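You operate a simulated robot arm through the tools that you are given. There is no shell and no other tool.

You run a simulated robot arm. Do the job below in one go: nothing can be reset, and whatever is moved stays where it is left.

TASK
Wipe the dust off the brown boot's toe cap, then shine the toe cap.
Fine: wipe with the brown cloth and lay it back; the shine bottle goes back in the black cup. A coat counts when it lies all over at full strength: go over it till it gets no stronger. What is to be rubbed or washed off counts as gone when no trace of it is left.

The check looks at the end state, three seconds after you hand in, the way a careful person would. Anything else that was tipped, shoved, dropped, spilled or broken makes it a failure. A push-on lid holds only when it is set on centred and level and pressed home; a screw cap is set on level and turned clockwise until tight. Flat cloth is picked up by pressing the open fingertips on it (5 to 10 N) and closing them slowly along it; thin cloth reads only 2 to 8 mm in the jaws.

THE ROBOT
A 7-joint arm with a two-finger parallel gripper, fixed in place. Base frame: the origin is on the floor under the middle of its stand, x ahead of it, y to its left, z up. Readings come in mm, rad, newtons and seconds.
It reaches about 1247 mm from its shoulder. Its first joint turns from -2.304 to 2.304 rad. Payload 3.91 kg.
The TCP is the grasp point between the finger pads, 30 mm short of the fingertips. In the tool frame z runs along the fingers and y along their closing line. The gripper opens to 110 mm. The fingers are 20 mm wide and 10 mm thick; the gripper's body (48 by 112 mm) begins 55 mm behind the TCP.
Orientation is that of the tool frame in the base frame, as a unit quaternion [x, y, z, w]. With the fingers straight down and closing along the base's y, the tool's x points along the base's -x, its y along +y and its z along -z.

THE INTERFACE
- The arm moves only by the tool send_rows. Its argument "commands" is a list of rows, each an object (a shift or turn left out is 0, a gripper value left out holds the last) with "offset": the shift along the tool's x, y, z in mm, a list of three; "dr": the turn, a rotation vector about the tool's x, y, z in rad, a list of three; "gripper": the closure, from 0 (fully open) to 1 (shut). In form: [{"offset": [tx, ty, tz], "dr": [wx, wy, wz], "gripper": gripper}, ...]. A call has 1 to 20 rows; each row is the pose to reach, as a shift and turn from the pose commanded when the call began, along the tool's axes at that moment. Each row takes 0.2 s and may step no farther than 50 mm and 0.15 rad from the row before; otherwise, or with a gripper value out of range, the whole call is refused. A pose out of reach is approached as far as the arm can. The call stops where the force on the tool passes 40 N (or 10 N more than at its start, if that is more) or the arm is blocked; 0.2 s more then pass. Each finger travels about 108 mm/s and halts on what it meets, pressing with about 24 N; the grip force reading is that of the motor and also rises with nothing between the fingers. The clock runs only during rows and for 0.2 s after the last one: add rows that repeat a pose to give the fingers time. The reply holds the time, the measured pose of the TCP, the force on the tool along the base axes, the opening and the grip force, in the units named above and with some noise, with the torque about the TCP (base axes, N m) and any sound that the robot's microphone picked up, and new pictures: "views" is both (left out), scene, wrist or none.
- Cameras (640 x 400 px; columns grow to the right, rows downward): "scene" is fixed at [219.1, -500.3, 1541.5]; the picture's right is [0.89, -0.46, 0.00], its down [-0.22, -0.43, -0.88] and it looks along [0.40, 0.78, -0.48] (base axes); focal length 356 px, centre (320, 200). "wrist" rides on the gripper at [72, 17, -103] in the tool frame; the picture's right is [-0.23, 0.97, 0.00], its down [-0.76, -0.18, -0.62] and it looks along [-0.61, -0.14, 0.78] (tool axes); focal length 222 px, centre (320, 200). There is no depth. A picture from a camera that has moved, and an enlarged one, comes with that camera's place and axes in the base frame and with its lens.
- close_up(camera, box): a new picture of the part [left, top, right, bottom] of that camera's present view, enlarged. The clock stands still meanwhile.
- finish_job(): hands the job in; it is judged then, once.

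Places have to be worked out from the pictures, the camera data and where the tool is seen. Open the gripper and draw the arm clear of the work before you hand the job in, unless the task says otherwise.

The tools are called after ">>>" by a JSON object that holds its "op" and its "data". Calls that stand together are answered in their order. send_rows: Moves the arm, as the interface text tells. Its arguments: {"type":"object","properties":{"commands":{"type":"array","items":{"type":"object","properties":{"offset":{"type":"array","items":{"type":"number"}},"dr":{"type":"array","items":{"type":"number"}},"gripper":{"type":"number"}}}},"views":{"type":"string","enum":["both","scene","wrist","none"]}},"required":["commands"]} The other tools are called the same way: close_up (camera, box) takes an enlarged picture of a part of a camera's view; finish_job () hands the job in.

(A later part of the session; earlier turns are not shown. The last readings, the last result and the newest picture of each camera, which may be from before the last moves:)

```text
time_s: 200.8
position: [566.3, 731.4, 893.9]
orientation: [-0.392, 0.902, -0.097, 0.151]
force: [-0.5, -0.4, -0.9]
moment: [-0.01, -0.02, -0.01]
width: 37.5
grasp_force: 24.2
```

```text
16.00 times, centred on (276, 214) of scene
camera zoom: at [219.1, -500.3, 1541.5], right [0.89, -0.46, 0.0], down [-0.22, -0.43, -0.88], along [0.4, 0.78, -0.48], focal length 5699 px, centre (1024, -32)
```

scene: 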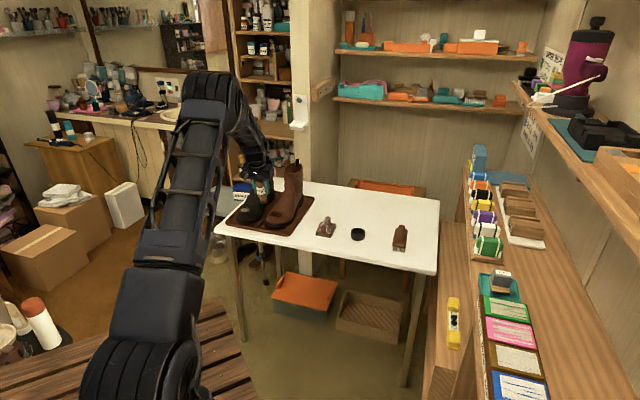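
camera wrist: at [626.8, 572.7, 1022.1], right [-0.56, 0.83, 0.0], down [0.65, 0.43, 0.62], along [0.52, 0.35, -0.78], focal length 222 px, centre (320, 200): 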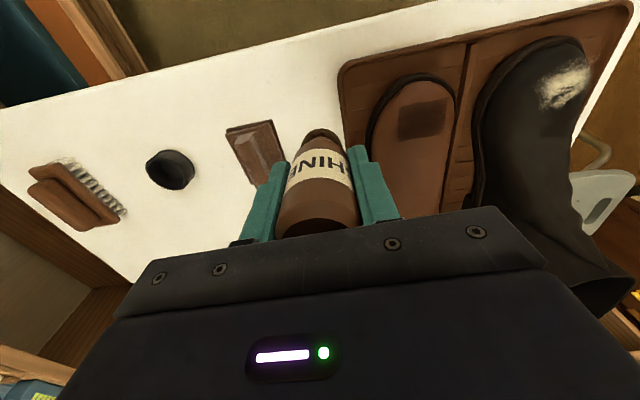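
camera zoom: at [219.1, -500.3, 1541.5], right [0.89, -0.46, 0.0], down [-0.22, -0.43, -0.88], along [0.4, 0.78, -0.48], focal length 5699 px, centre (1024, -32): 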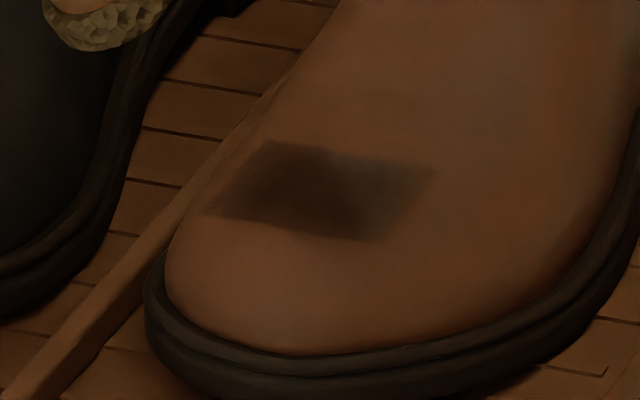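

The left edge looks crisp and no darker than before in the middle, i.e. saturated. I'll do the matching final pass on the right edge, moving over high and re-approaching at the flat-contact tilt found earlier.

>>> {"op": "send_rows", "data": {"commands": [{"offset": [-8, -18, -5], "dr": [-0.1, 0.001, -0.003]}, {"offset": [-16, -37, -5], "dr": [-0.2, 0.002, -0.006]}, {"offset": [-24.5, -55.7, 0], "dr": [-0.3, 0.003, -0.01]}, {"offset": [-24.5, -55.7, 0], "dr": [-0.3, 0.003, -0.01]}], "views": "none"}}

>>> {"op": "send_rows", "data": {"commands": [{"offset": [2.5, -18, 6], "dr": [-0.107, 0, 0]}, {"offset": [5, -35, 15], "dr": [-0.215, 0, 0]}, {"offset": [7.5, -52, 30], "dr": [-0.322, 0, 0]}, {"offset": [10, -69.5, 48], "dr": [-0.43, 0, 0]}, {"offset": [10, -69.5, 60], "dr": [-0.43, 0, 0]}, {"offset": [10, -69.5, 60], "dr": [-0.43, 0, 0]}], "views": "none"}}

>>> {"op": "close_up", "data": {"camera": "wrist", "box": [220, 30, 400, 170]}}

```text
time_s: 201.8
position: [618.3, 714.6, 916.7]
orientation: [-0.415, 0.905, 0.039, 0.09]
force: [-0.6, 0.6, -1.4]
moment: [0.0, 0.02, 0.03]
width: 37.5
grasp_force: 24.0
```

```text
time_s: 203.2
position: [672.8, 669.0, 857.1]
orientation: [-0.423, 0.876, 0.231, -0.002]
force: [-0.4, 0.4, -2.0]
moment: [0.0, 0.01, 0.0]
width: 37.7
grasp_force: 23.9
```

```text
2.86 times, centred on (310, 100) of wrist
camera zoom: at [633.5, 582.7, 940.9], right [-0.58, 0.69, 0.44], down [0.74, 0.22, 0.63], along [0.34, 0.69, -0.64], focal length 635 px, centre (349, 486)
```

zoom: 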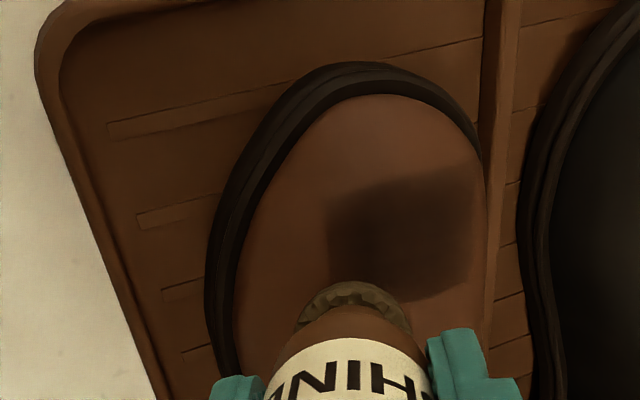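

>>> {"op": "send_rows", "data": {"commands": [{"offset": [0, -3, 5]}, {"offset": [0, -4, 10]}, {"offset": [0, -4, 14]}, {"offset": [0, -4, 14]}], "views": "none"}}

>>> {"op": "close_up", "data": {"camera": "wrist", "box": [220, 30, 400, 170]}}

```text
time_s: 204.2
position: [671.9, 672.2, 842.8]
orientation: [-0.424, 0.876, 0.23, 0.0]
force: [0.4, -0.7, -0.6]
moment: [0.02, -0.03, -0.02]
width: 37.7
grasp_force: 24.0
```

```text
2.86 times, centred on (310, 100) of wrist
camera zoom: at [634.1, 585.0, 926.5], right [-0.58, 0.69, 0.44], down [0.74, 0.22, 0.63], along [0.34, 0.69, -0.64], focal length 635 px, centre (349, 486)
```

zoom: 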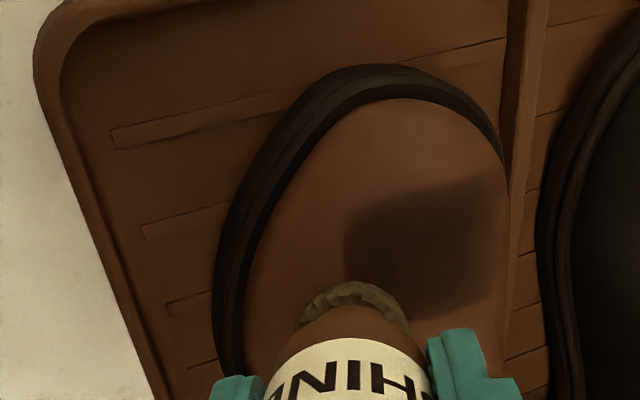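

>>> {"op": "send_rows", "data": {"commands": [{"offset": [3, 0, 2]}, {"offset": [6, 0, 4]}, {"offset": [6, 0, 5]}, {"offset": [6, 0, 5]}], "views": "none"}}

```text
time_s: 205.2
position: [668.9, 668.7, 837.0]
orientation: [-0.424, 0.876, 0.231, -0.001]
force: [0.5, 0.4, -1.4]
moment: [0.02, -0.02, -0.02]
width: 37.5
grasp_force: 23.7
```

>>> {"op": "send_rows", "data": {"commands": [{"offset": [0, 0, 0.8]}, {"offset": [0, 0, 1.6]}, {"offset": [0, 0, 1.6]}], "views": "none"}}

```text
time_s: 206.0
position: [669.2, 668.8, 836.1]
orientation: [-0.424, 0.876, 0.231, -0.001]
force: [0.0, -0.3, -1.6]
moment: [-0.01, 0.0, 0.02]
width: 37.5
grasp_force: 24.3
```

>>> {"op": "send_rows", "data": {"commands": [{"offset": [0, 0, 0.8]}, {"offset": [0, 0, 1.6]}, {"offset": [0, 0, 1.6]}], "views": "none"}}

```text
time_s: 206.8
position: [668.2, 669.8, 835.2]
orientation: [-0.424, 0.876, 0.23, -0.001]
force: [0.2, 0.1, -1.9]
moment: [-0.01, 0.04, -0.03]
width: 37.4
grasp_force: 24.0
```

>>> {"op": "send_rows", "data": {"commands": [{"offset": [0, 0, 0.8]}, {"offset": [0, 0, 1.6]}, {"offset": [0, 0, 1.6]}], "views": "none"}}

```text
time_s: 207.6
position: [666.9, 671.6, 833.1]
orientation: [-0.424, 0.876, 0.231, -0.001]
force: [0.0, 0.1, -1.2]
moment: [0.02, 0.03, -0.01]
width: 37.4
grasp_force: 24.0
```

>>> {"op": "send_rows", "data": {"commands": [{"offset": [0, 0, 0.8]}, {"offset": [0, 0, 1.6]}, {"offset": [0, 0, 1.6]}], "views": "none"}}

```text
time_s: 208.4
position: [666.5, 671.8, 832.0]
orientation: [-0.423, 0.876, 0.232, 0.0]
force: [1.0, -1.2, -0.9]
moment: [0.01, 0.02, -0.01]
width: 37.4
grasp_force: 23.6
```

>>> {"op": "send_rows", "data": {"commands": [{"offset": [0, 0, 0.7]}, {"offset": [0, 0, 1.2]}, {"offset": [0, 0, 1.2]}], "views": "none"}}

>>> {"op": "close_up", "data": {"camera": "wrist", "box": [220, 30, 400, 170]}}

```text
time_s: 209.2
position: [666.4, 671.3, 830.2]
orientation: [-0.423, 0.876, 0.231, 0.0]
force: [-0.6, 0.0, -1.4]
moment: [0.0, -0.02, 0.01]
width: 37.3
grasp_force: 23.8
```

```text
2.86 times, centred on (310, 100) of wrist
camera zoom: at [626.8, 584.8, 914.6], right [-0.58, 0.69, 0.44], down [0.74, 0.22, 0.63], along [0.34, 0.69, -0.64], focal length 635 px, centre (349, 486)
```

zoom: 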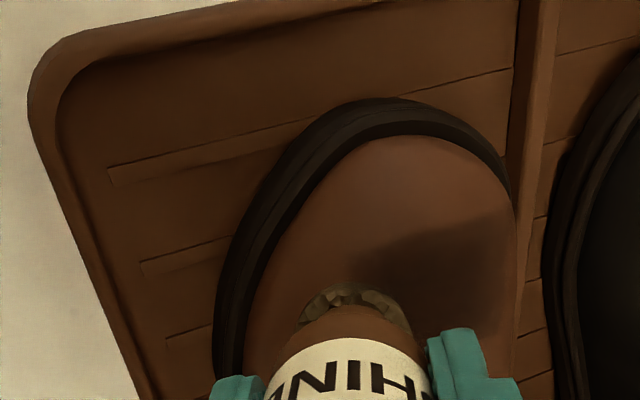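

>>> {"op": "send_rows", "data": {"commands": [{"offset": [0, 0, 0.8]}, {"offset": [0, 0, 1.6]}, {"offset": [0, 0, 1.6]}], "views": "none"}}

```text
time_s: 210.0
position: [665.9, 671.7, 829.9]
orientation: [-0.425, 0.875, 0.232, 0.0]
force: [0.3, -10.1, 14.8]
moment: [-0.23, 0.38, 0.31]
width: 37.8
grasp_force: 24.0
```

Contact reached. I'll ease off and do light toe-ward lanes here.

>>> {"op": "send_rows", "data": {"commands": [{"offset": [0, 0, -0.8]}, {"offset": [5, 0, -0.6]}, {"offset": [10, 0, -0.1]}, {"offset": [14, 0, 0.4]}, {"offset": [14, 0, -4]}, {"offset": [-9, 0, -4]}, {"offset": [-9, 0, -0.9]}, {"offset": [-4, 0, -0.8]}, {"offset": [1, 0, -0.7]}, {"offset": [6, 0, -0.4]}, {"offset": [11, 0, 0]}, {"offset": [11, 6, -4]}, {"offset": [-9, 6, -4]}, {"offset": [-9, 6, -0.8]}, {"offset": [-3, 6, -0.7]}, {"offset": [3, 6, -0.5]}, {"offset": [9, 6, -0.1]}, {"offset": [14, 6, 0.3]}, {"offset": [14, 6, -5]}, {"offset": [14, 6, -35]}], "views": "none"}}

>>> {"op": "send_rows", "data": {"commands": [{"offset": [0, 0, -25]}, {"offset": [-10, 0, -45]}, {"offset": [-10, 0, -45]}], "views": "wrist"}}

>>> {"op": "close_up", "data": {"camera": "wrist", "box": [270, 30, 400, 130]}}

```text
time_s: 214.2
position: [659.0, 652.1, 859.5]
orientation: [-0.423, 0.876, 0.231, -0.001]
force: [0.3, 0.6, -0.9]
moment: [0.01, 0.0, 0.0]
width: 37.5
grasp_force: 24.6
```

```text
time_s: 215.0
position: [674.7, 640.4, 902.9]
orientation: [-0.424, 0.876, 0.231, 0.0]
force: [0.8, -0.7, -1.2]
moment: [-0.03, 0.0, -0.02]
width: 37.4
grasp_force: 23.9
camera wrist: at [636.3, 554.2, 987.2], right [-0.58, 0.69, 0.44], down [0.74, 0.22, 0.63], along [0.34, 0.69, -0.64], focal length 222 px, centre (320, 200)
```

wrist: 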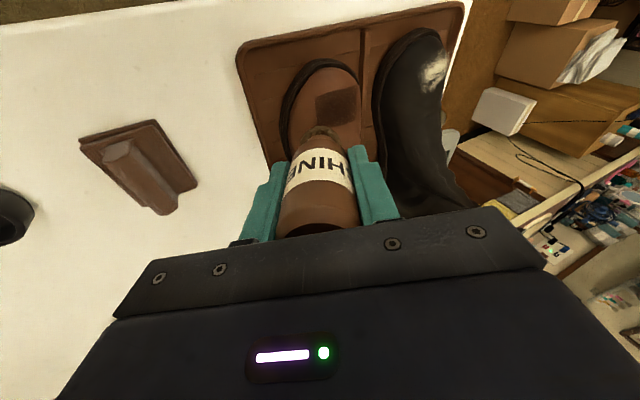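

```text
4.00 times, centred on (335, 80) of wrist
camera zoom: at [636.3, 554.2, 987.2], right [-0.58, 0.69, 0.44], down [0.74, 0.22, 0.63], along [0.34, 0.69, -0.64], focal length 888 px, centre (260, 680)
```

zoom: 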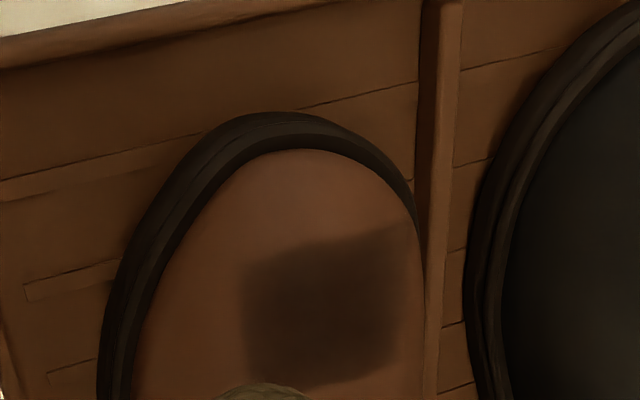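

The coat looks uniform and full. Now I'll level the tool and carry the bottle back to above the black cup at about (894, 485).

>>> {"op": "send_rows", "data": {"commands": [{"offset": [-4.4, -33.5, -18.6], "dr": [0.061, 0.0266, 0.0113]}, {"offset": [-8.7, -67, -37], "dr": [0.122, 0.053, 0.0227]}, {"offset": [-13.1, -100.7, -55.7], "dr": [0.183, 0.08, 0.034]}, {"offset": [-17.5, -134, -74], "dr": [0.244, 0.106, 0.0453]}, {"offset": [-21.9, -168, -93], "dr": [0.305, 0.133, 0.0566]}, {"offset": [-26.2, -201, -111], "dr": [0.3665, 0.1595, 0.068]}, {"offset": [-30.6, -235, -130], "dr": [0.4276, 0.1861, 0.0793]}, {"offset": [-30.6, -235, -130], "dr": [0.4276, 0.1861, 0.0793]}]}}

>>> {"op": "close_up", "data": {"camera": "scene", "box": [320, 160, 400, 250]}}

>>> {"op": "close_up", "data": {"camera": "wrist", "box": [200, 20, 440, 240]}}

>>> {"op": "close_up", "data": {"camera": "scene", "box": [235, 150, 355, 240]}}

```text
time_s: 216.8
position: [896.9, 486.9, 928.3]
orientation: [-0.4, 0.917, -0.001, -0.001]
force: [0.4, -0.5, -1.5]
moment: [-0.01, -0.02, 0.01]
width: 37.5
grasp_force: 24.5
camera wrist: at [834.0, 446.7, 1030.9], right [-0.56, 0.83, 0.0], down [0.65, 0.44, 0.62], along [0.52, 0.35, -0.78], focal length 222 px, centre (320, 200)
```

scene: 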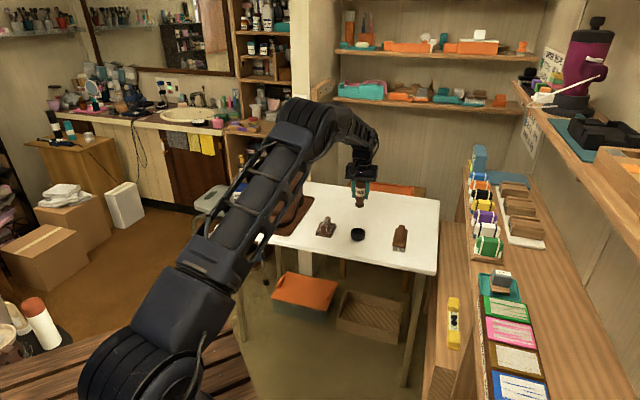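
wrist: 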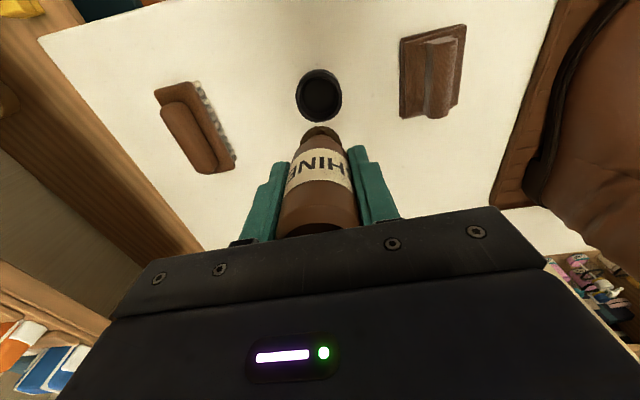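

```text
4.44 times, centred on (360, 205) of scene
camera zoom: at [219.1, -500.3, 1541.5], right [0.89, -0.46, 0.0], down [-0.22, -0.43, -0.88], along [0.4, 0.78, -0.48], focal length 1583 px, centre (142, 178)
```

zoom: 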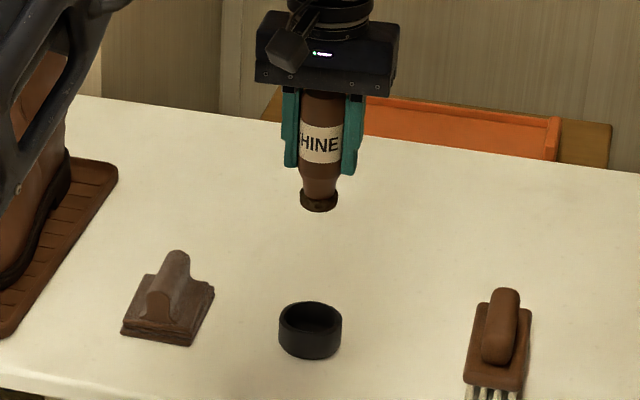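

```text
1.82 times, centred on (320, 130) of wrist
camera zoom: at [834.0, 446.7, 1030.9], right [-0.56, 0.83, 0.0], down [0.65, 0.44, 0.62], along [0.52, 0.35, -0.78], focal length 404 px, centre (320, 327)
```

zoom: 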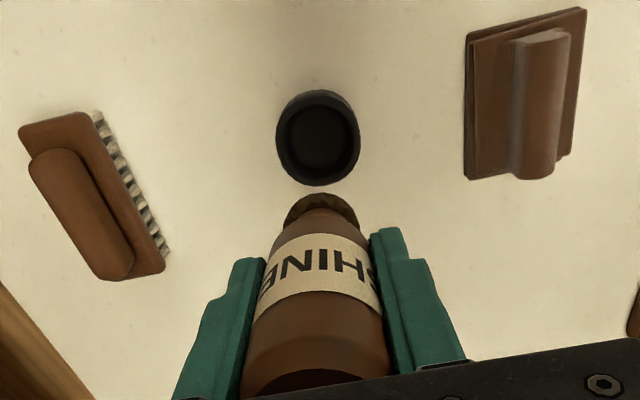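

```text
4.44 times, centred on (295, 195) of scene
camera zoom: at [219.1, -500.3, 1541.5], right [0.89, -0.46, 0.0], down [-0.22, -0.43, -0.88], along [0.4, 0.78, -0.48], focal length 1583 px, centre (431, 222)
```

zoom: 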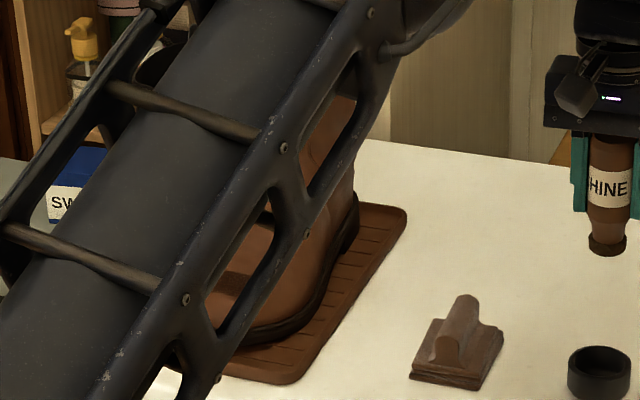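

The bottle hangs nearly vertical above the cup (a few degrees of pitch in the grip). I'll correct that small tilt and lower until the tip is about 20 mm above the cup rim, then check alignment.

>>> {"op": "send_rows", "data": {"commands": [{"offset": [0, 0, 25], "dr": [-0.015, 0.02, 0]}, {"offset": [0, 0, 55], "dr": [-0.025, 0.04, 0]}, {"offset": [0, 0, 85], "dr": [-0.025, 0.05, 0]}, {"offset": [0, 0, 85], "dr": [-0.025, 0.05, 0]}]}}

>>> {"op": "close_up", "data": {"camera": "scene", "box": [325, 185, 395, 245]}}

>>> {"op": "close_up", "data": {"camera": "wrist", "box": [220, 60, 420, 240]}}

```text
time_s: 217.8
position: [895.5, 487.7, 844.5]
orientation: [-0.399, 0.917, 0.002, -0.03]
force: [0.1, -1.3, -1.3]
moment: [0.03, 0.0, 0.02]
width: 37.8
grasp_force: 23.4
camera wrist: at [838.2, 448.9, 951.1], right [-0.56, 0.83, 0.01], down [0.68, 0.45, 0.58], along [0.47, 0.33, -0.82], focal length 222 px, centre (320, 200)
```

scene: 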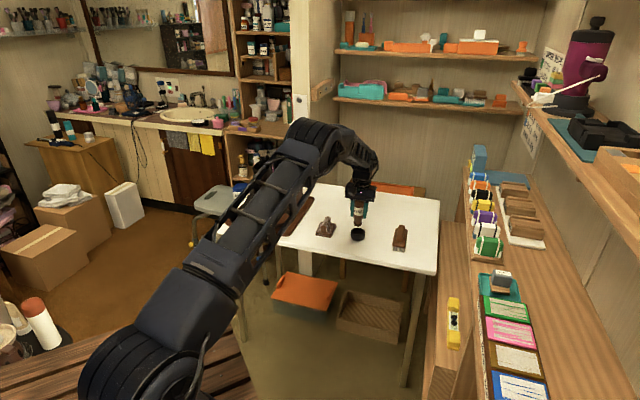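
wrist: 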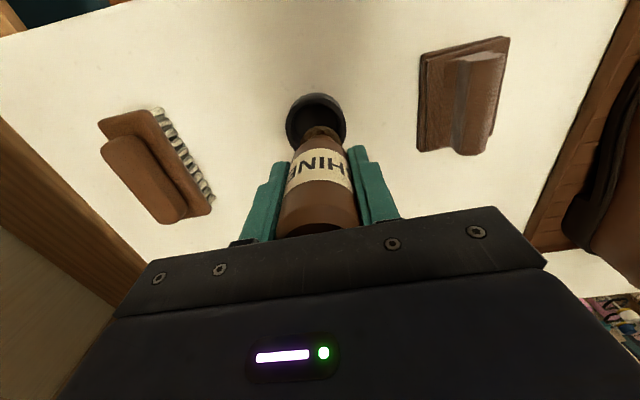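

```text
6.67 times, centred on (360, 215) of scene
camera zoom: at [219.1, -500.3, 1541.5], right [0.89, -0.46, 0.0], down [-0.22, -0.43, -0.88], along [0.4, 0.78, -0.48], focal length 2375 px, centre (53, 100)
```

zoom: 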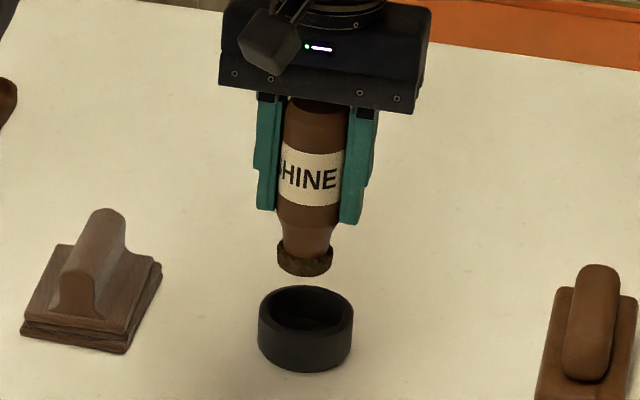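

```text
2.22 times, centred on (320, 150) of wrist
camera zoom: at [838.2, 448.9, 951.1], right [-0.56, 0.83, 0.01], down [0.68, 0.45, 0.58], along [0.47, 0.33, -0.82], focal length 494 px, centre (320, 311)
```

zoom: 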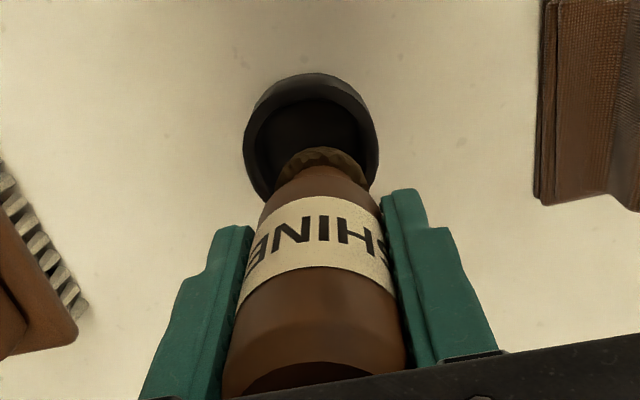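

The tip is about 3–5 mm left of and beyond the cup's centre. I'll shift 3 mm toward the camera side and 3 mm right and go down until the tip is just above the rim.

>>> {"op": "send_rows", "data": {"commands": [{"offset": [3, -3, 6]}, {"offset": [3, -3, 14]}, {"offset": [3, -3, 18]}, {"offset": [3, -3, 18]}], "views": "none"}}

>>> {"op": "close_up", "data": {"camera": "scene", "box": [335, 205, 385, 245]}}

>>> {"op": "close_up", "data": {"camera": "wrist", "box": [250, 80, 390, 200]}}

```text
time_s: 218.8
position: [893.1, 482.2, 825.4]
orientation: [-0.399, 0.917, 0.0, -0.029]
force: [-0.3, -0.3, -2.1]
moment: [-0.03, 0.02, 0.01]
width: 37.2
grasp_force: 23.8
```

```text
10.00 times, centred on (360, 225) of scene
camera zoom: at [219.1, -500.3, 1541.5], right [0.89, -0.46, 0.0], down [-0.22, -0.43, -0.88], along [0.4, 0.78, -0.48], focal length 3562 px, centre (-80, -50)
```

zoom: 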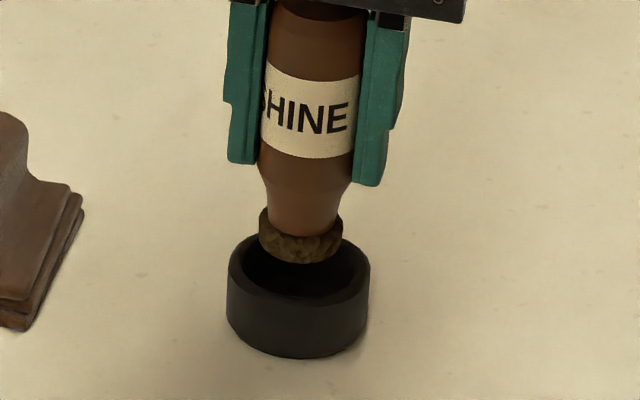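

```text
3.33 times, centred on (320, 140) of wrist
camera zoom: at [836.7, 442.7, 932.7], right [-0.56, 0.83, 0.01], down [0.68, 0.45, 0.58], along [0.47, 0.33, -0.82], focal length 740 px, centre (320, 400)
```

zoom: 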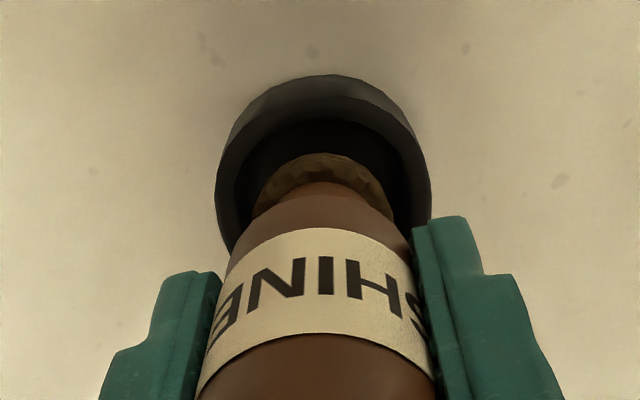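

Both views show the tip centred over the cup opening within about 2 mm. I'll lower it into the cup, slowly, stopping short of the floor.

>>> {"op": "send_rows", "data": {"commands": [{"offset": [0, 0, 6]}, {"offset": [0, 0, 12]}, {"offset": [0, 0, 18]}, {"offset": [0, 0, 24]}, {"offset": [0, 0, 24]}], "views": "none"}}

>>> {"op": "close_up", "data": {"camera": "scene", "box": [335, 205, 385, 245]}}

>>> {"op": "close_up", "data": {"camera": "wrist", "box": [250, 80, 390, 200]}}

```text
time_s: 220.0
position: [892.3, 481.3, 801.5]
orientation: [-0.399, 0.916, 0.001, -0.028]
force: [-0.4, 0.6, -1.8]
moment: [-0.03, -0.01, -0.01]
width: 37.5
grasp_force: 24.1
```

```text
10.00 times, centred on (360, 225) of scene
camera zoom: at [219.1, -500.3, 1541.5], right [0.89, -0.46, 0.0], down [-0.22, -0.43, -0.88], along [0.4, 0.78, -0.48], focal length 3562 px, centre (-80, -50)
```

zoom: 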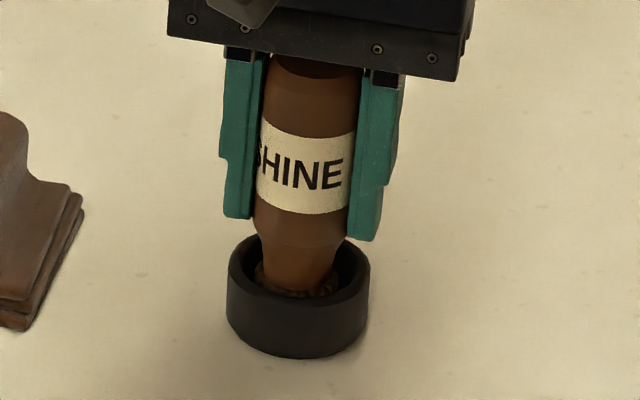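

```text
3.33 times, centred on (320, 140) of wrist
camera zoom: at [835.5, 441.9, 908.1], right [-0.56, 0.83, 0.01], down [0.68, 0.45, 0.58], along [0.47, 0.33, -0.82], focal length 740 px, centre (320, 400)
```

zoom: 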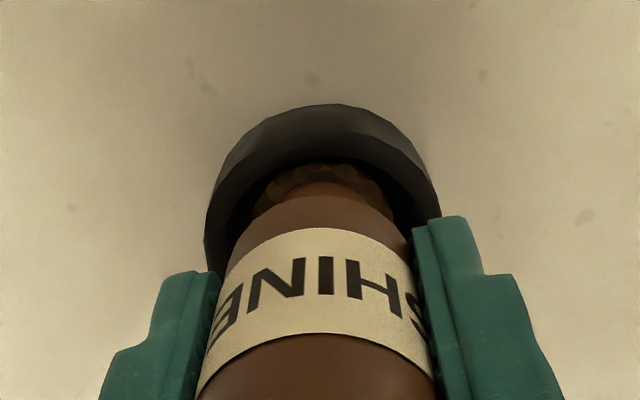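

The tip is inside the cup with no side contact. I'll continue down in small steps until it rests on the cup floor.

>>> {"op": "send_rows", "data": {"commands": [{"offset": [0, 0, 1]}, {"offset": [0, 0, 2]}, {"offset": [0, 0, 3]}, {"offset": [0, 0, 3]}], "views": "none"}}

```text
time_s: 221.0
position: [893.2, 480.5, 798.6]
orientation: [-0.399, 0.916, 0.001, -0.029]
force: [-0.5, 0.5, -2.3]
moment: [0.02, 0.05, 0.04]
width: 37.6
grasp_force: 24.4
```

>>> {"op": "send_rows", "data": {"commands": [{"offset": [0, 0, 1]}, {"offset": [0, 0, 2]}, {"offset": [0, 0, 3]}, {"offset": [0, 0, 3]}], "views": "none"}}

```text
time_s: 222.0
position: [892.8, 481.8, 796.8]
orientation: [-0.399, 0.916, 0.002, -0.028]
force: [-0.3, 0.1, -0.7]
moment: [-0.01, 0.01, -0.02]
width: 37.5
grasp_force: 24.1
```

>>> {"op": "send_rows", "data": {"commands": [{"offset": [0, 0, 1]}, {"offset": [0, 0, 2]}, {"offset": [0, 0, 2]}], "views": "none"}}

>>> {"op": "close_up", "data": {"camera": "scene", "box": [335, 205, 385, 245]}}

```text
time_s: 222.8
position: [892.7, 481.5, 794.1]
orientation: [-0.4, 0.916, 0.0, -0.029]
force: [-0.6, 0.7, -1.3]
moment: [0.0, -0.02, 0.01]
width: 37.6
grasp_force: 23.4
```

```text
10.00 times, centred on (360, 225) of scene
camera zoom: at [219.1, -500.3, 1541.5], right [0.89, -0.46, 0.0], down [-0.22, -0.43, -0.88], along [0.4, 0.78, -0.48], focal length 3562 px, centre (-80, -50)
```

zoom: 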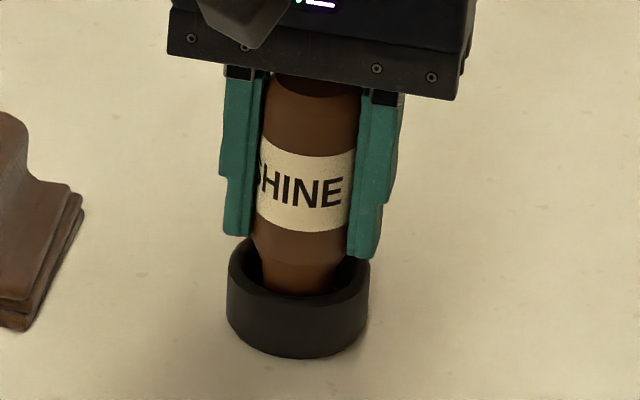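

>>> {"op": "send_rows", "data": {"commands": [{"offset": [0, 0, 0.8]}, {"offset": [0, 0, 1.6]}, {"offset": [0, 0, 1.6]}], "views": "none"}}

```text
time_s: 223.6
position: [891.9, 478.6, 791.9]
orientation: [-0.4, 0.916, 0.001, -0.028]
force: [0.4, -0.1, -1.4]
moment: [0.01, -0.03, 0.01]
width: 37.3
grasp_force: 23.7
```

>>> {"op": "send_rows", "data": {"commands": [{"offset": [0, 0, 0.8]}, {"offset": [0, 0, 1.6]}, {"offset": [0, 0, 1.6]}], "views": "none"}}

```text
time_s: 224.4
position: [892.7, 480.1, 791.0]
orientation: [-0.399, 0.917, 0.001, -0.028]
force: [0.3, -0.6, 3.2]
moment: [0.01, -0.03, 0.01]
width: 37.5
grasp_force: 23.7
```

The bottle rests on the cup floor (~4.5 N). I'll open the fingers slowly and check that it stands.

>>> {"op": "send_rows", "data": {"commands": [{"offset": [0, 0, -0.3], "gripper": 0.65}, {"offset": [0, 0, -0.3], "gripper": 0.63}, {"offset": [0, 0, -0.3], "gripper": 0.6}, {"offset": [0, 0, -0.3], "gripper": 0.55}, {"offset": [0, 0, -0.3], "gripper": 0.5}, {"offset": [0, 0, -0.3], "gripper": 0.4}, {"offset": [0, 0, -0.3], "gripper": 0.4}]}}

>>> {"op": "close_up", "data": {"camera": "scene", "box": [335, 195, 385, 245]}}

>>> {"op": "close_up", "data": {"camera": "wrist", "box": [220, 80, 420, 240]}}

```text
time_s: 226.0
position: [892.5, 478.4, 792.4]
orientation: [-0.399, 0.916, 0.001, -0.029]
force: [0.1, 0.1, 0.1]
moment: [-0.03, -0.01, 0.02]
width: 65.6
grasp_force: 0.1
camera wrist: at [835.8, 440.8, 897.8], right [-0.56, 0.83, 0.01], down [0.68, 0.45, 0.58], along [0.47, 0.33, -0.82], focal length 222 px, centre (320, 200)
```

scene: 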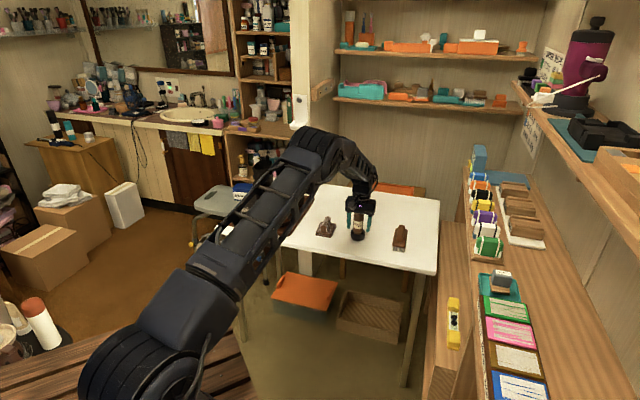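
wrist: 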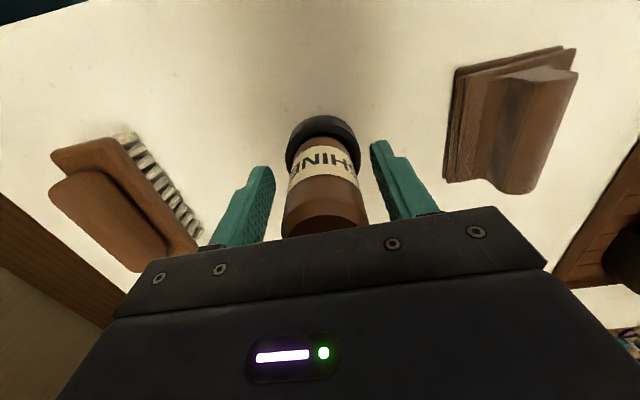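

```text
8.00 times, centred on (360, 220) of scene
camera zoom: at [219.1, -500.3, 1541.5], right [0.89, -0.46, 0.0], down [-0.22, -0.43, -0.88], along [0.4, 0.78, -0.48], focal length 2850 px, centre (0, 40)
```

zoom: 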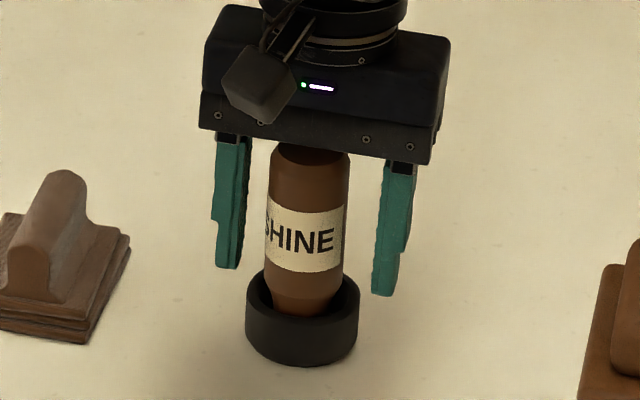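

```text
2.50 times, centred on (320, 160) of wrist
camera zoom: at [835.8, 440.8, 897.8], right [-0.56, 0.83, 0.01], down [0.68, 0.45, 0.58], along [0.47, 0.33, -0.82], focal length 555 px, centre (320, 300)
```

zoom: 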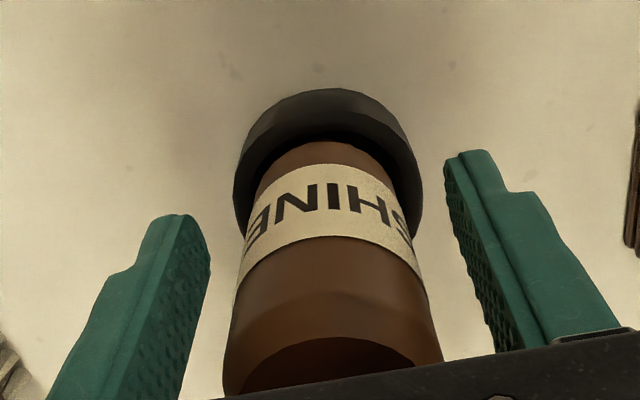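

The bottle stands upright in the cup. I'll raise straight up clear of it and then view the whole table.

>>> {"op": "send_rows", "data": {"commands": [{"offset": [0.5, 0.3, -10], "gripper": 0.4}, {"offset": [1.6, 0.8, -30], "gripper": 0.4}, {"offset": [3.6, 1.8, -70], "gripper": 0.3}, {"offset": [5.7, 2.8, -110], "gripper": 0.1}, {"offset": [7.3, 3.5, -140], "gripper": 0.0}, {"offset": [7.3, 3.5, -140], "gripper": 0.0}]}}

>>> {"op": "close_up", "data": {"camera": "scene", "box": [290, 180, 430, 270]}}

>>> {"op": "close_up", "data": {"camera": "wrist", "box": [240, 40, 420, 200]}}

```text
time_s: 227.4
position: [891.3, 477.2, 930.7]
orientation: [-0.399, 0.917, 0.001, -0.028]
force: [-0.5, -0.4, -0.4]
moment: [0.0, -0.01, 0.03]
width: 109.8
grasp_force: 0.1
camera wrist: at [835.0, 438.6, 1037.7], right [-0.56, 0.83, 0.01], down [0.68, 0.45, 0.58], along [0.47, 0.33, -0.82], focal length 222 px, centre (320, 200)
```

scene: 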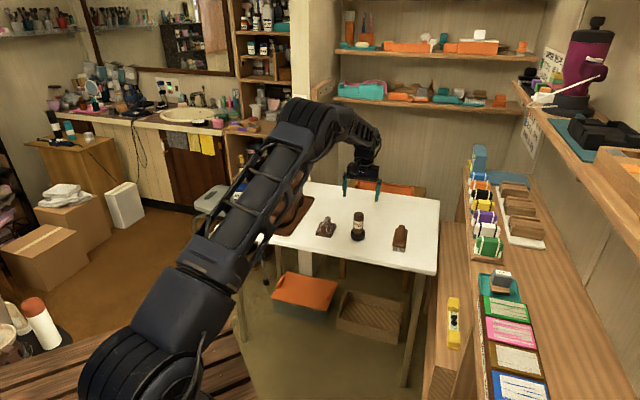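
wrist: 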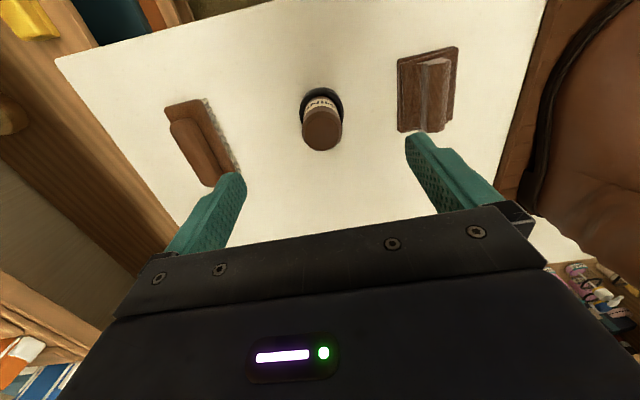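

```text
4.44 times, centred on (360, 225) of scene
camera zoom: at [219.1, -500.3, 1541.5], right [0.89, -0.46, 0.0], down [-0.22, -0.43, -0.88], along [0.4, 0.78, -0.48], focal length 1583 px, centre (142, 89)
```

zoom: 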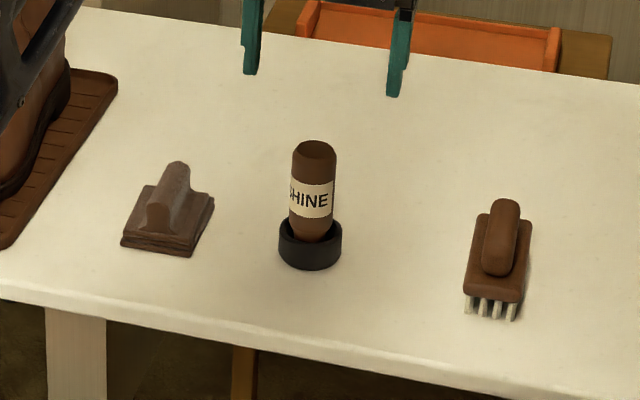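

```text
2.50 times, centred on (330, 120) of wrist
camera zoom: at [835.0, 438.6, 1037.7], right [-0.56, 0.83, 0.01], down [0.68, 0.45, 0.58], along [0.47, 0.33, -0.82], focal length 555 px, centre (295, 400)
```

zoom: 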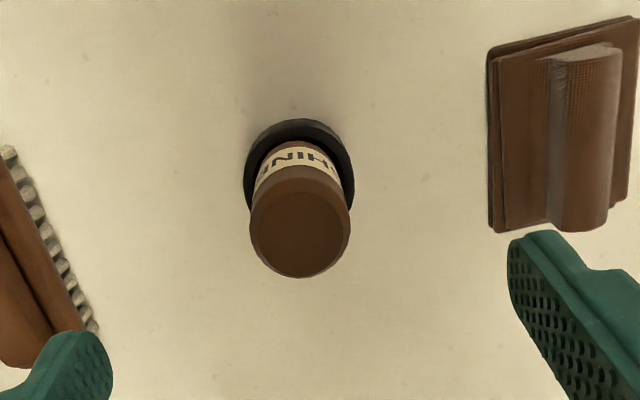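

The bottle, cup, cloth and brush all stand in order. With the gripper empty, I'll move near the toe for a final close inspection of the coat and any dust trace.

>>> {"op": "send_rows", "data": {"commands": [{"offset": [4.4, 41, 0], "dr": [0.01, -0.015, 0]}, {"offset": [8.8, 82, 0], "dr": [0.02, -0.03, 0]}, {"offset": [13.2, 123, 0], "dr": [0.025, -0.05, 0]}, {"offset": [17.6, 164, 0], "dr": [0.025, -0.05, 0]}, {"offset": [22, 205, 5], "dr": [0.025, -0.05, 0]}, {"offset": [26.4, 246, 15], "dr": [0.025, -0.05, 0]}, {"offset": [31, 287, 30], "dr": [0.025, -0.05, 0]}, {"offset": [31, 287, 30], "dr": [0.025, -0.05, 0]}]}}

>>> {"op": "close_up", "data": {"camera": "wrist", "box": [330, 70, 450, 180]}}

>>> {"op": "close_up", "data": {"camera": "scene", "box": [235, 150, 355, 240]}}

```text
time_s: 229.2
position: [657.7, 653.0, 909.2]
orientation: [-0.399, 0.917, 0.0, -0.001]
force: [0.7, 0.6, -0.1]
moment: [0.0, 0.0, 0.02]
width: 110.1
grasp_force: 0.1
camera wrist: at [595.7, 611.9, 1011.4], right [-0.56, 0.83, 0.0], down [0.65, 0.44, 0.62], along [0.52, 0.35, -0.78], focal length 222 px, centre (320, 200)
```

scene: 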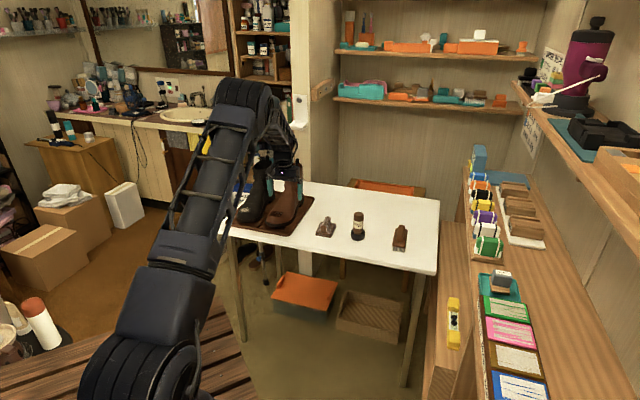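
wrist: 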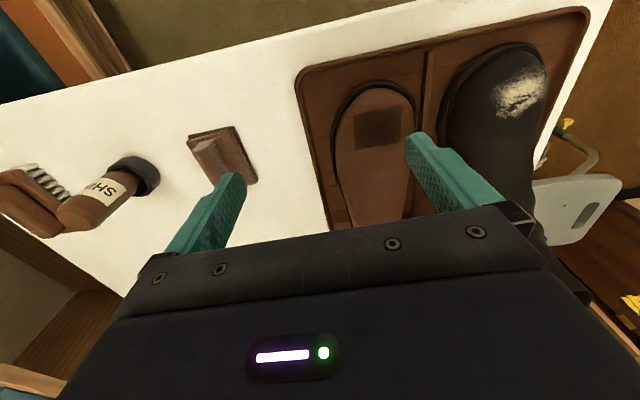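

```text
3.64 times, centred on (390, 125) of wrist
camera zoom: at [595.7, 611.9, 1011.4], right [-0.56, 0.83, 0.0], down [0.65, 0.44, 0.62], along [0.52, 0.35, -0.78], focal length 808 px, centre (66, 473)
```

zoom: 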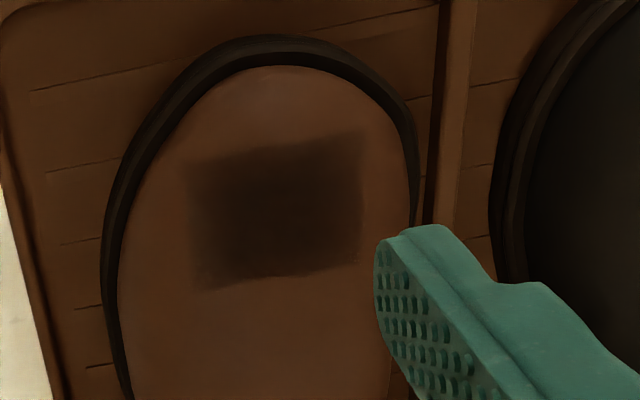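

```text
4.44 times, centred on (295, 195) of scene
camera zoom: at [219.1, -500.3, 1541.5], right [0.89, -0.46, 0.0], down [-0.22, -0.43, -0.88], along [0.4, 0.78, -0.48], focal length 1583 px, centre (431, 222)
```

zoom: 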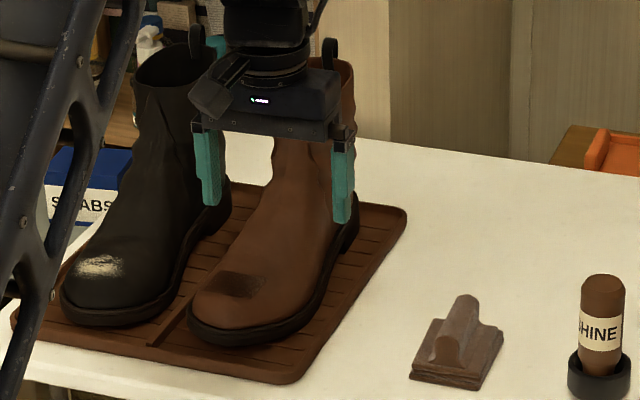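

>>> {"op": "close_up", "data": {"camera": "wrist", "box": [345, 90, 415, 160]}}

```text
5.71 times, centred on (380, 125) of wrist
camera zoom: at [595.7, 611.9, 1011.4], right [-0.56, 0.83, 0.0], down [0.65, 0.44, 0.62], along [0.52, 0.35, -0.78], focal length 1269 px, centre (-23, 629)
```

zoom: 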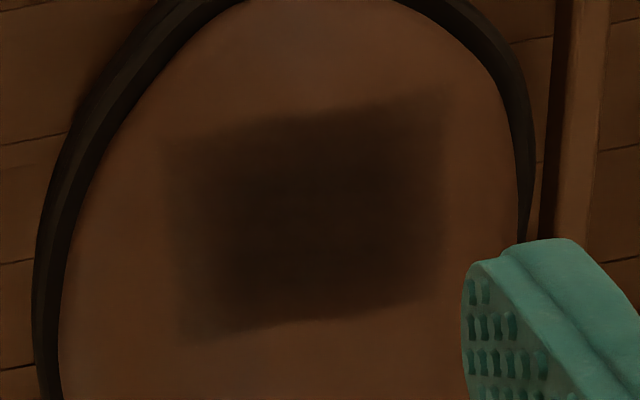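

From directly above, the strip along the boot's right edge (left here, ~9 mm) is still visibly lighter than the rest, so it isn't at full strength. I'll fetch the bottle again and treat that strip properly; first moving back above it.

>>> {"op": "send_rows", "data": {"commands": [{"offset": [-4.7, -41, -16]}, {"offset": [-9.4, -82, -16]}, {"offset": [-14.2, -124, -16]}, {"offset": [-19, -165, -16]}, {"offset": [-23.7, -207, -16]}, {"offset": [-28.4, -248, -16]}, {"offset": [-33, -289, -16]}, {"offset": [-33, -289, -16]}], "views": "wrist"}}

>>> {"op": "close_up", "data": {"camera": "wrist", "box": [240, 40, 420, 200]}}

```text
time_s: 231.0
position: [894.0, 477.5, 925.8]
orientation: [-0.4, 0.917, 0.0, -0.001]
force: [-1.1, 0.2, 0.3]
moment: [-0.02, -0.01, 0.05]
width: 110.1
grasp_force: 0.1
camera wrist: at [831.9, 436.4, 1027.6], right [-0.56, 0.83, 0.0], down [0.65, 0.44, 0.62], along [0.52, 0.35, -0.78], focal length 222 px, centre (320, 200)
```

wrist: 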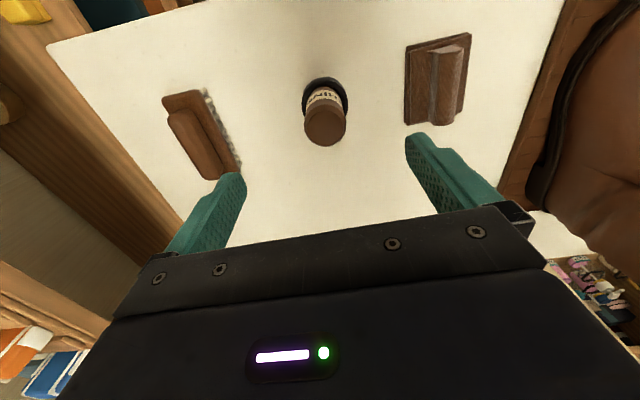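

```text
2.50 times, centred on (330, 120) of wrist
camera zoom: at [831.9, 436.4, 1027.6], right [-0.56, 0.83, 0.0], down [0.65, 0.44, 0.62], along [0.52, 0.35, -0.78], focal length 555 px, centre (295, 400)
```

zoom: 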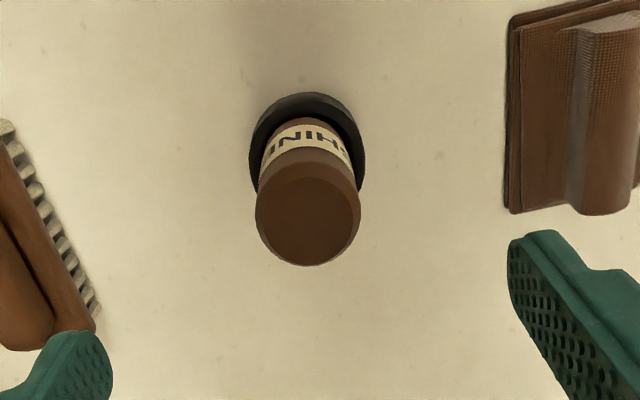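

The bottle is about 5 mm to the tool's +y side. I'll correct and descend around it to the same grip height as before.

>>> {"op": "send_rows", "data": {"commands": [{"offset": [2, 4, 30]}, {"offset": [2, 4, 70]}, {"offset": [2, 4, 105]}, {"offset": [2, 4, 128]}, {"offset": [2, 4, 128]}], "views": "none"}}

>>> {"op": "close_up", "data": {"camera": "wrist", "box": [160, 60, 520, 280]}}

>>> {"op": "close_up", "data": {"camera": "scene", "box": [320, 185, 400, 250]}}

```text
time_s: 232.2
position: [887.4, 481.3, 795.6]
orientation: [-0.399, 0.917, 0.0, -0.001]
force: [0.2, -0.2, 0.6]
moment: [-0.01, -0.02, 0.0]
width: 110.0
grasp_force: 0.1
```

```text
1.78 times, centred on (340, 170) of wrist
camera zoom: at [826.0, 439.9, 898.5], right [-0.56, 0.83, 0.0], down [0.65, 0.44, 0.62], along [0.52, 0.35, -0.78], focal length 395 px, centre (284, 253)
```

zoom: 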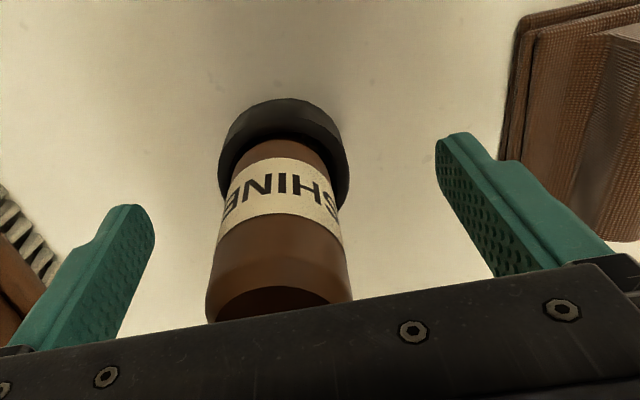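

```text
6.15 times, centred on (360, 218) of scene
camera zoom: at [219.1, -500.3, 1541.5], right [0.89, -0.46, 0.0], down [-0.22, -0.43, -0.88], along [0.4, 0.78, -0.48], focal length 2192 px, centre (74, 92)
```

zoom: 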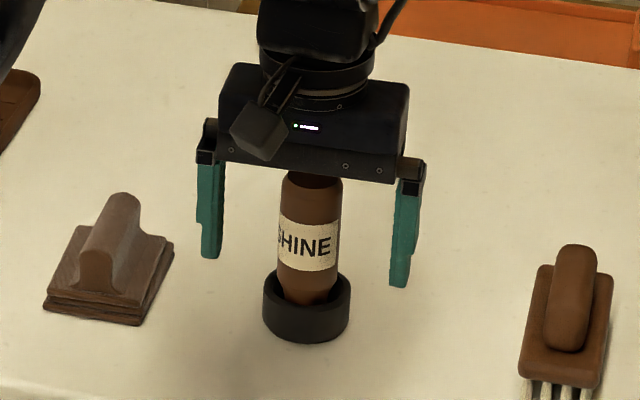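

The bottle is about 5 mm further along than the finger centre; I'll shift to centre it and close gently.

>>> {"op": "send_rows", "data": {"commands": [{"offset": [-5, -1.5, 0]}, {"offset": [-5, -1.5, 0], "gripper": 0.3}, {"offset": [-5, -1.5, 0], "gripper": 0.5}, {"offset": [-5, -1.5, 0], "gripper": 0.58}, {"offset": [-5, -1.5, 0], "gripper": 0.62}, {"offset": [-5, -1.5, 0], "gripper": 0.66}, {"offset": [-5, -1.5, 0], "gripper": 0.8}, {"offset": [-5, -1.5, 0], "gripper": 0.8}], "views": "none"}}

>>> {"op": "close_up", "data": {"camera": "wrist", "box": [160, 60, 520, 280]}}

>>> {"op": "close_up", "data": {"camera": "scene", "box": [320, 185, 400, 250]}}

```text
time_s: 234.0
position: [891.9, 483.4, 796.8]
orientation: [-0.399, 0.917, -0.001, -0.001]
force: [-0.1, -0.5, 0.1]
moment: [0.02, -0.06, 0.0]
width: 37.5
grasp_force: 23.7
```

```text
1.78 times, centred on (340, 170) of wrist
camera zoom: at [830.6, 442.8, 899.4], right [-0.56, 0.83, 0.0], down [0.65, 0.44, 0.62], along [0.52, 0.35, -0.78], focal length 395 px, centre (284, 253)
```

zoom: 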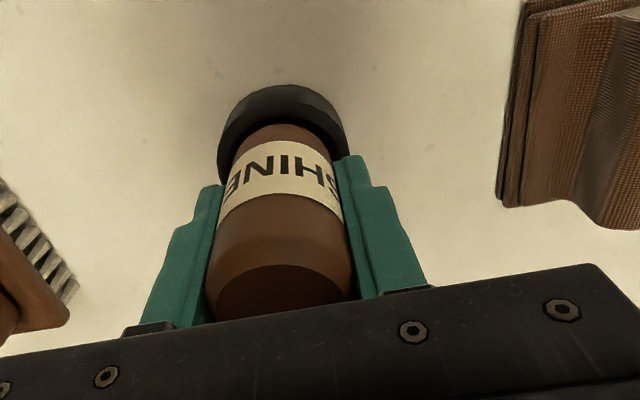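

```text
6.15 times, centred on (360, 218) of scene
camera zoom: at [219.1, -500.3, 1541.5], right [0.89, -0.46, 0.0], down [-0.22, -0.43, -0.88], along [0.4, 0.78, -0.48], focal length 2192 px, centre (74, 92)
```

zoom: 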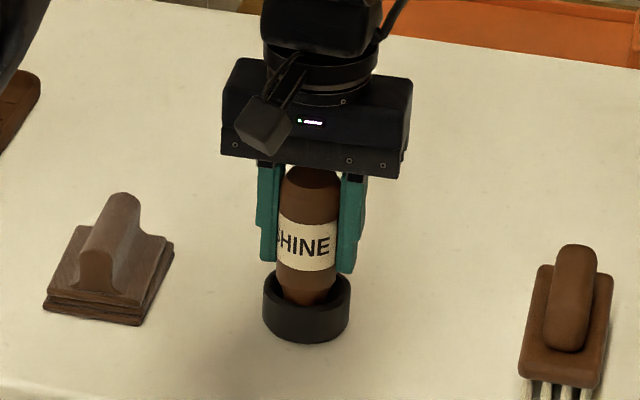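

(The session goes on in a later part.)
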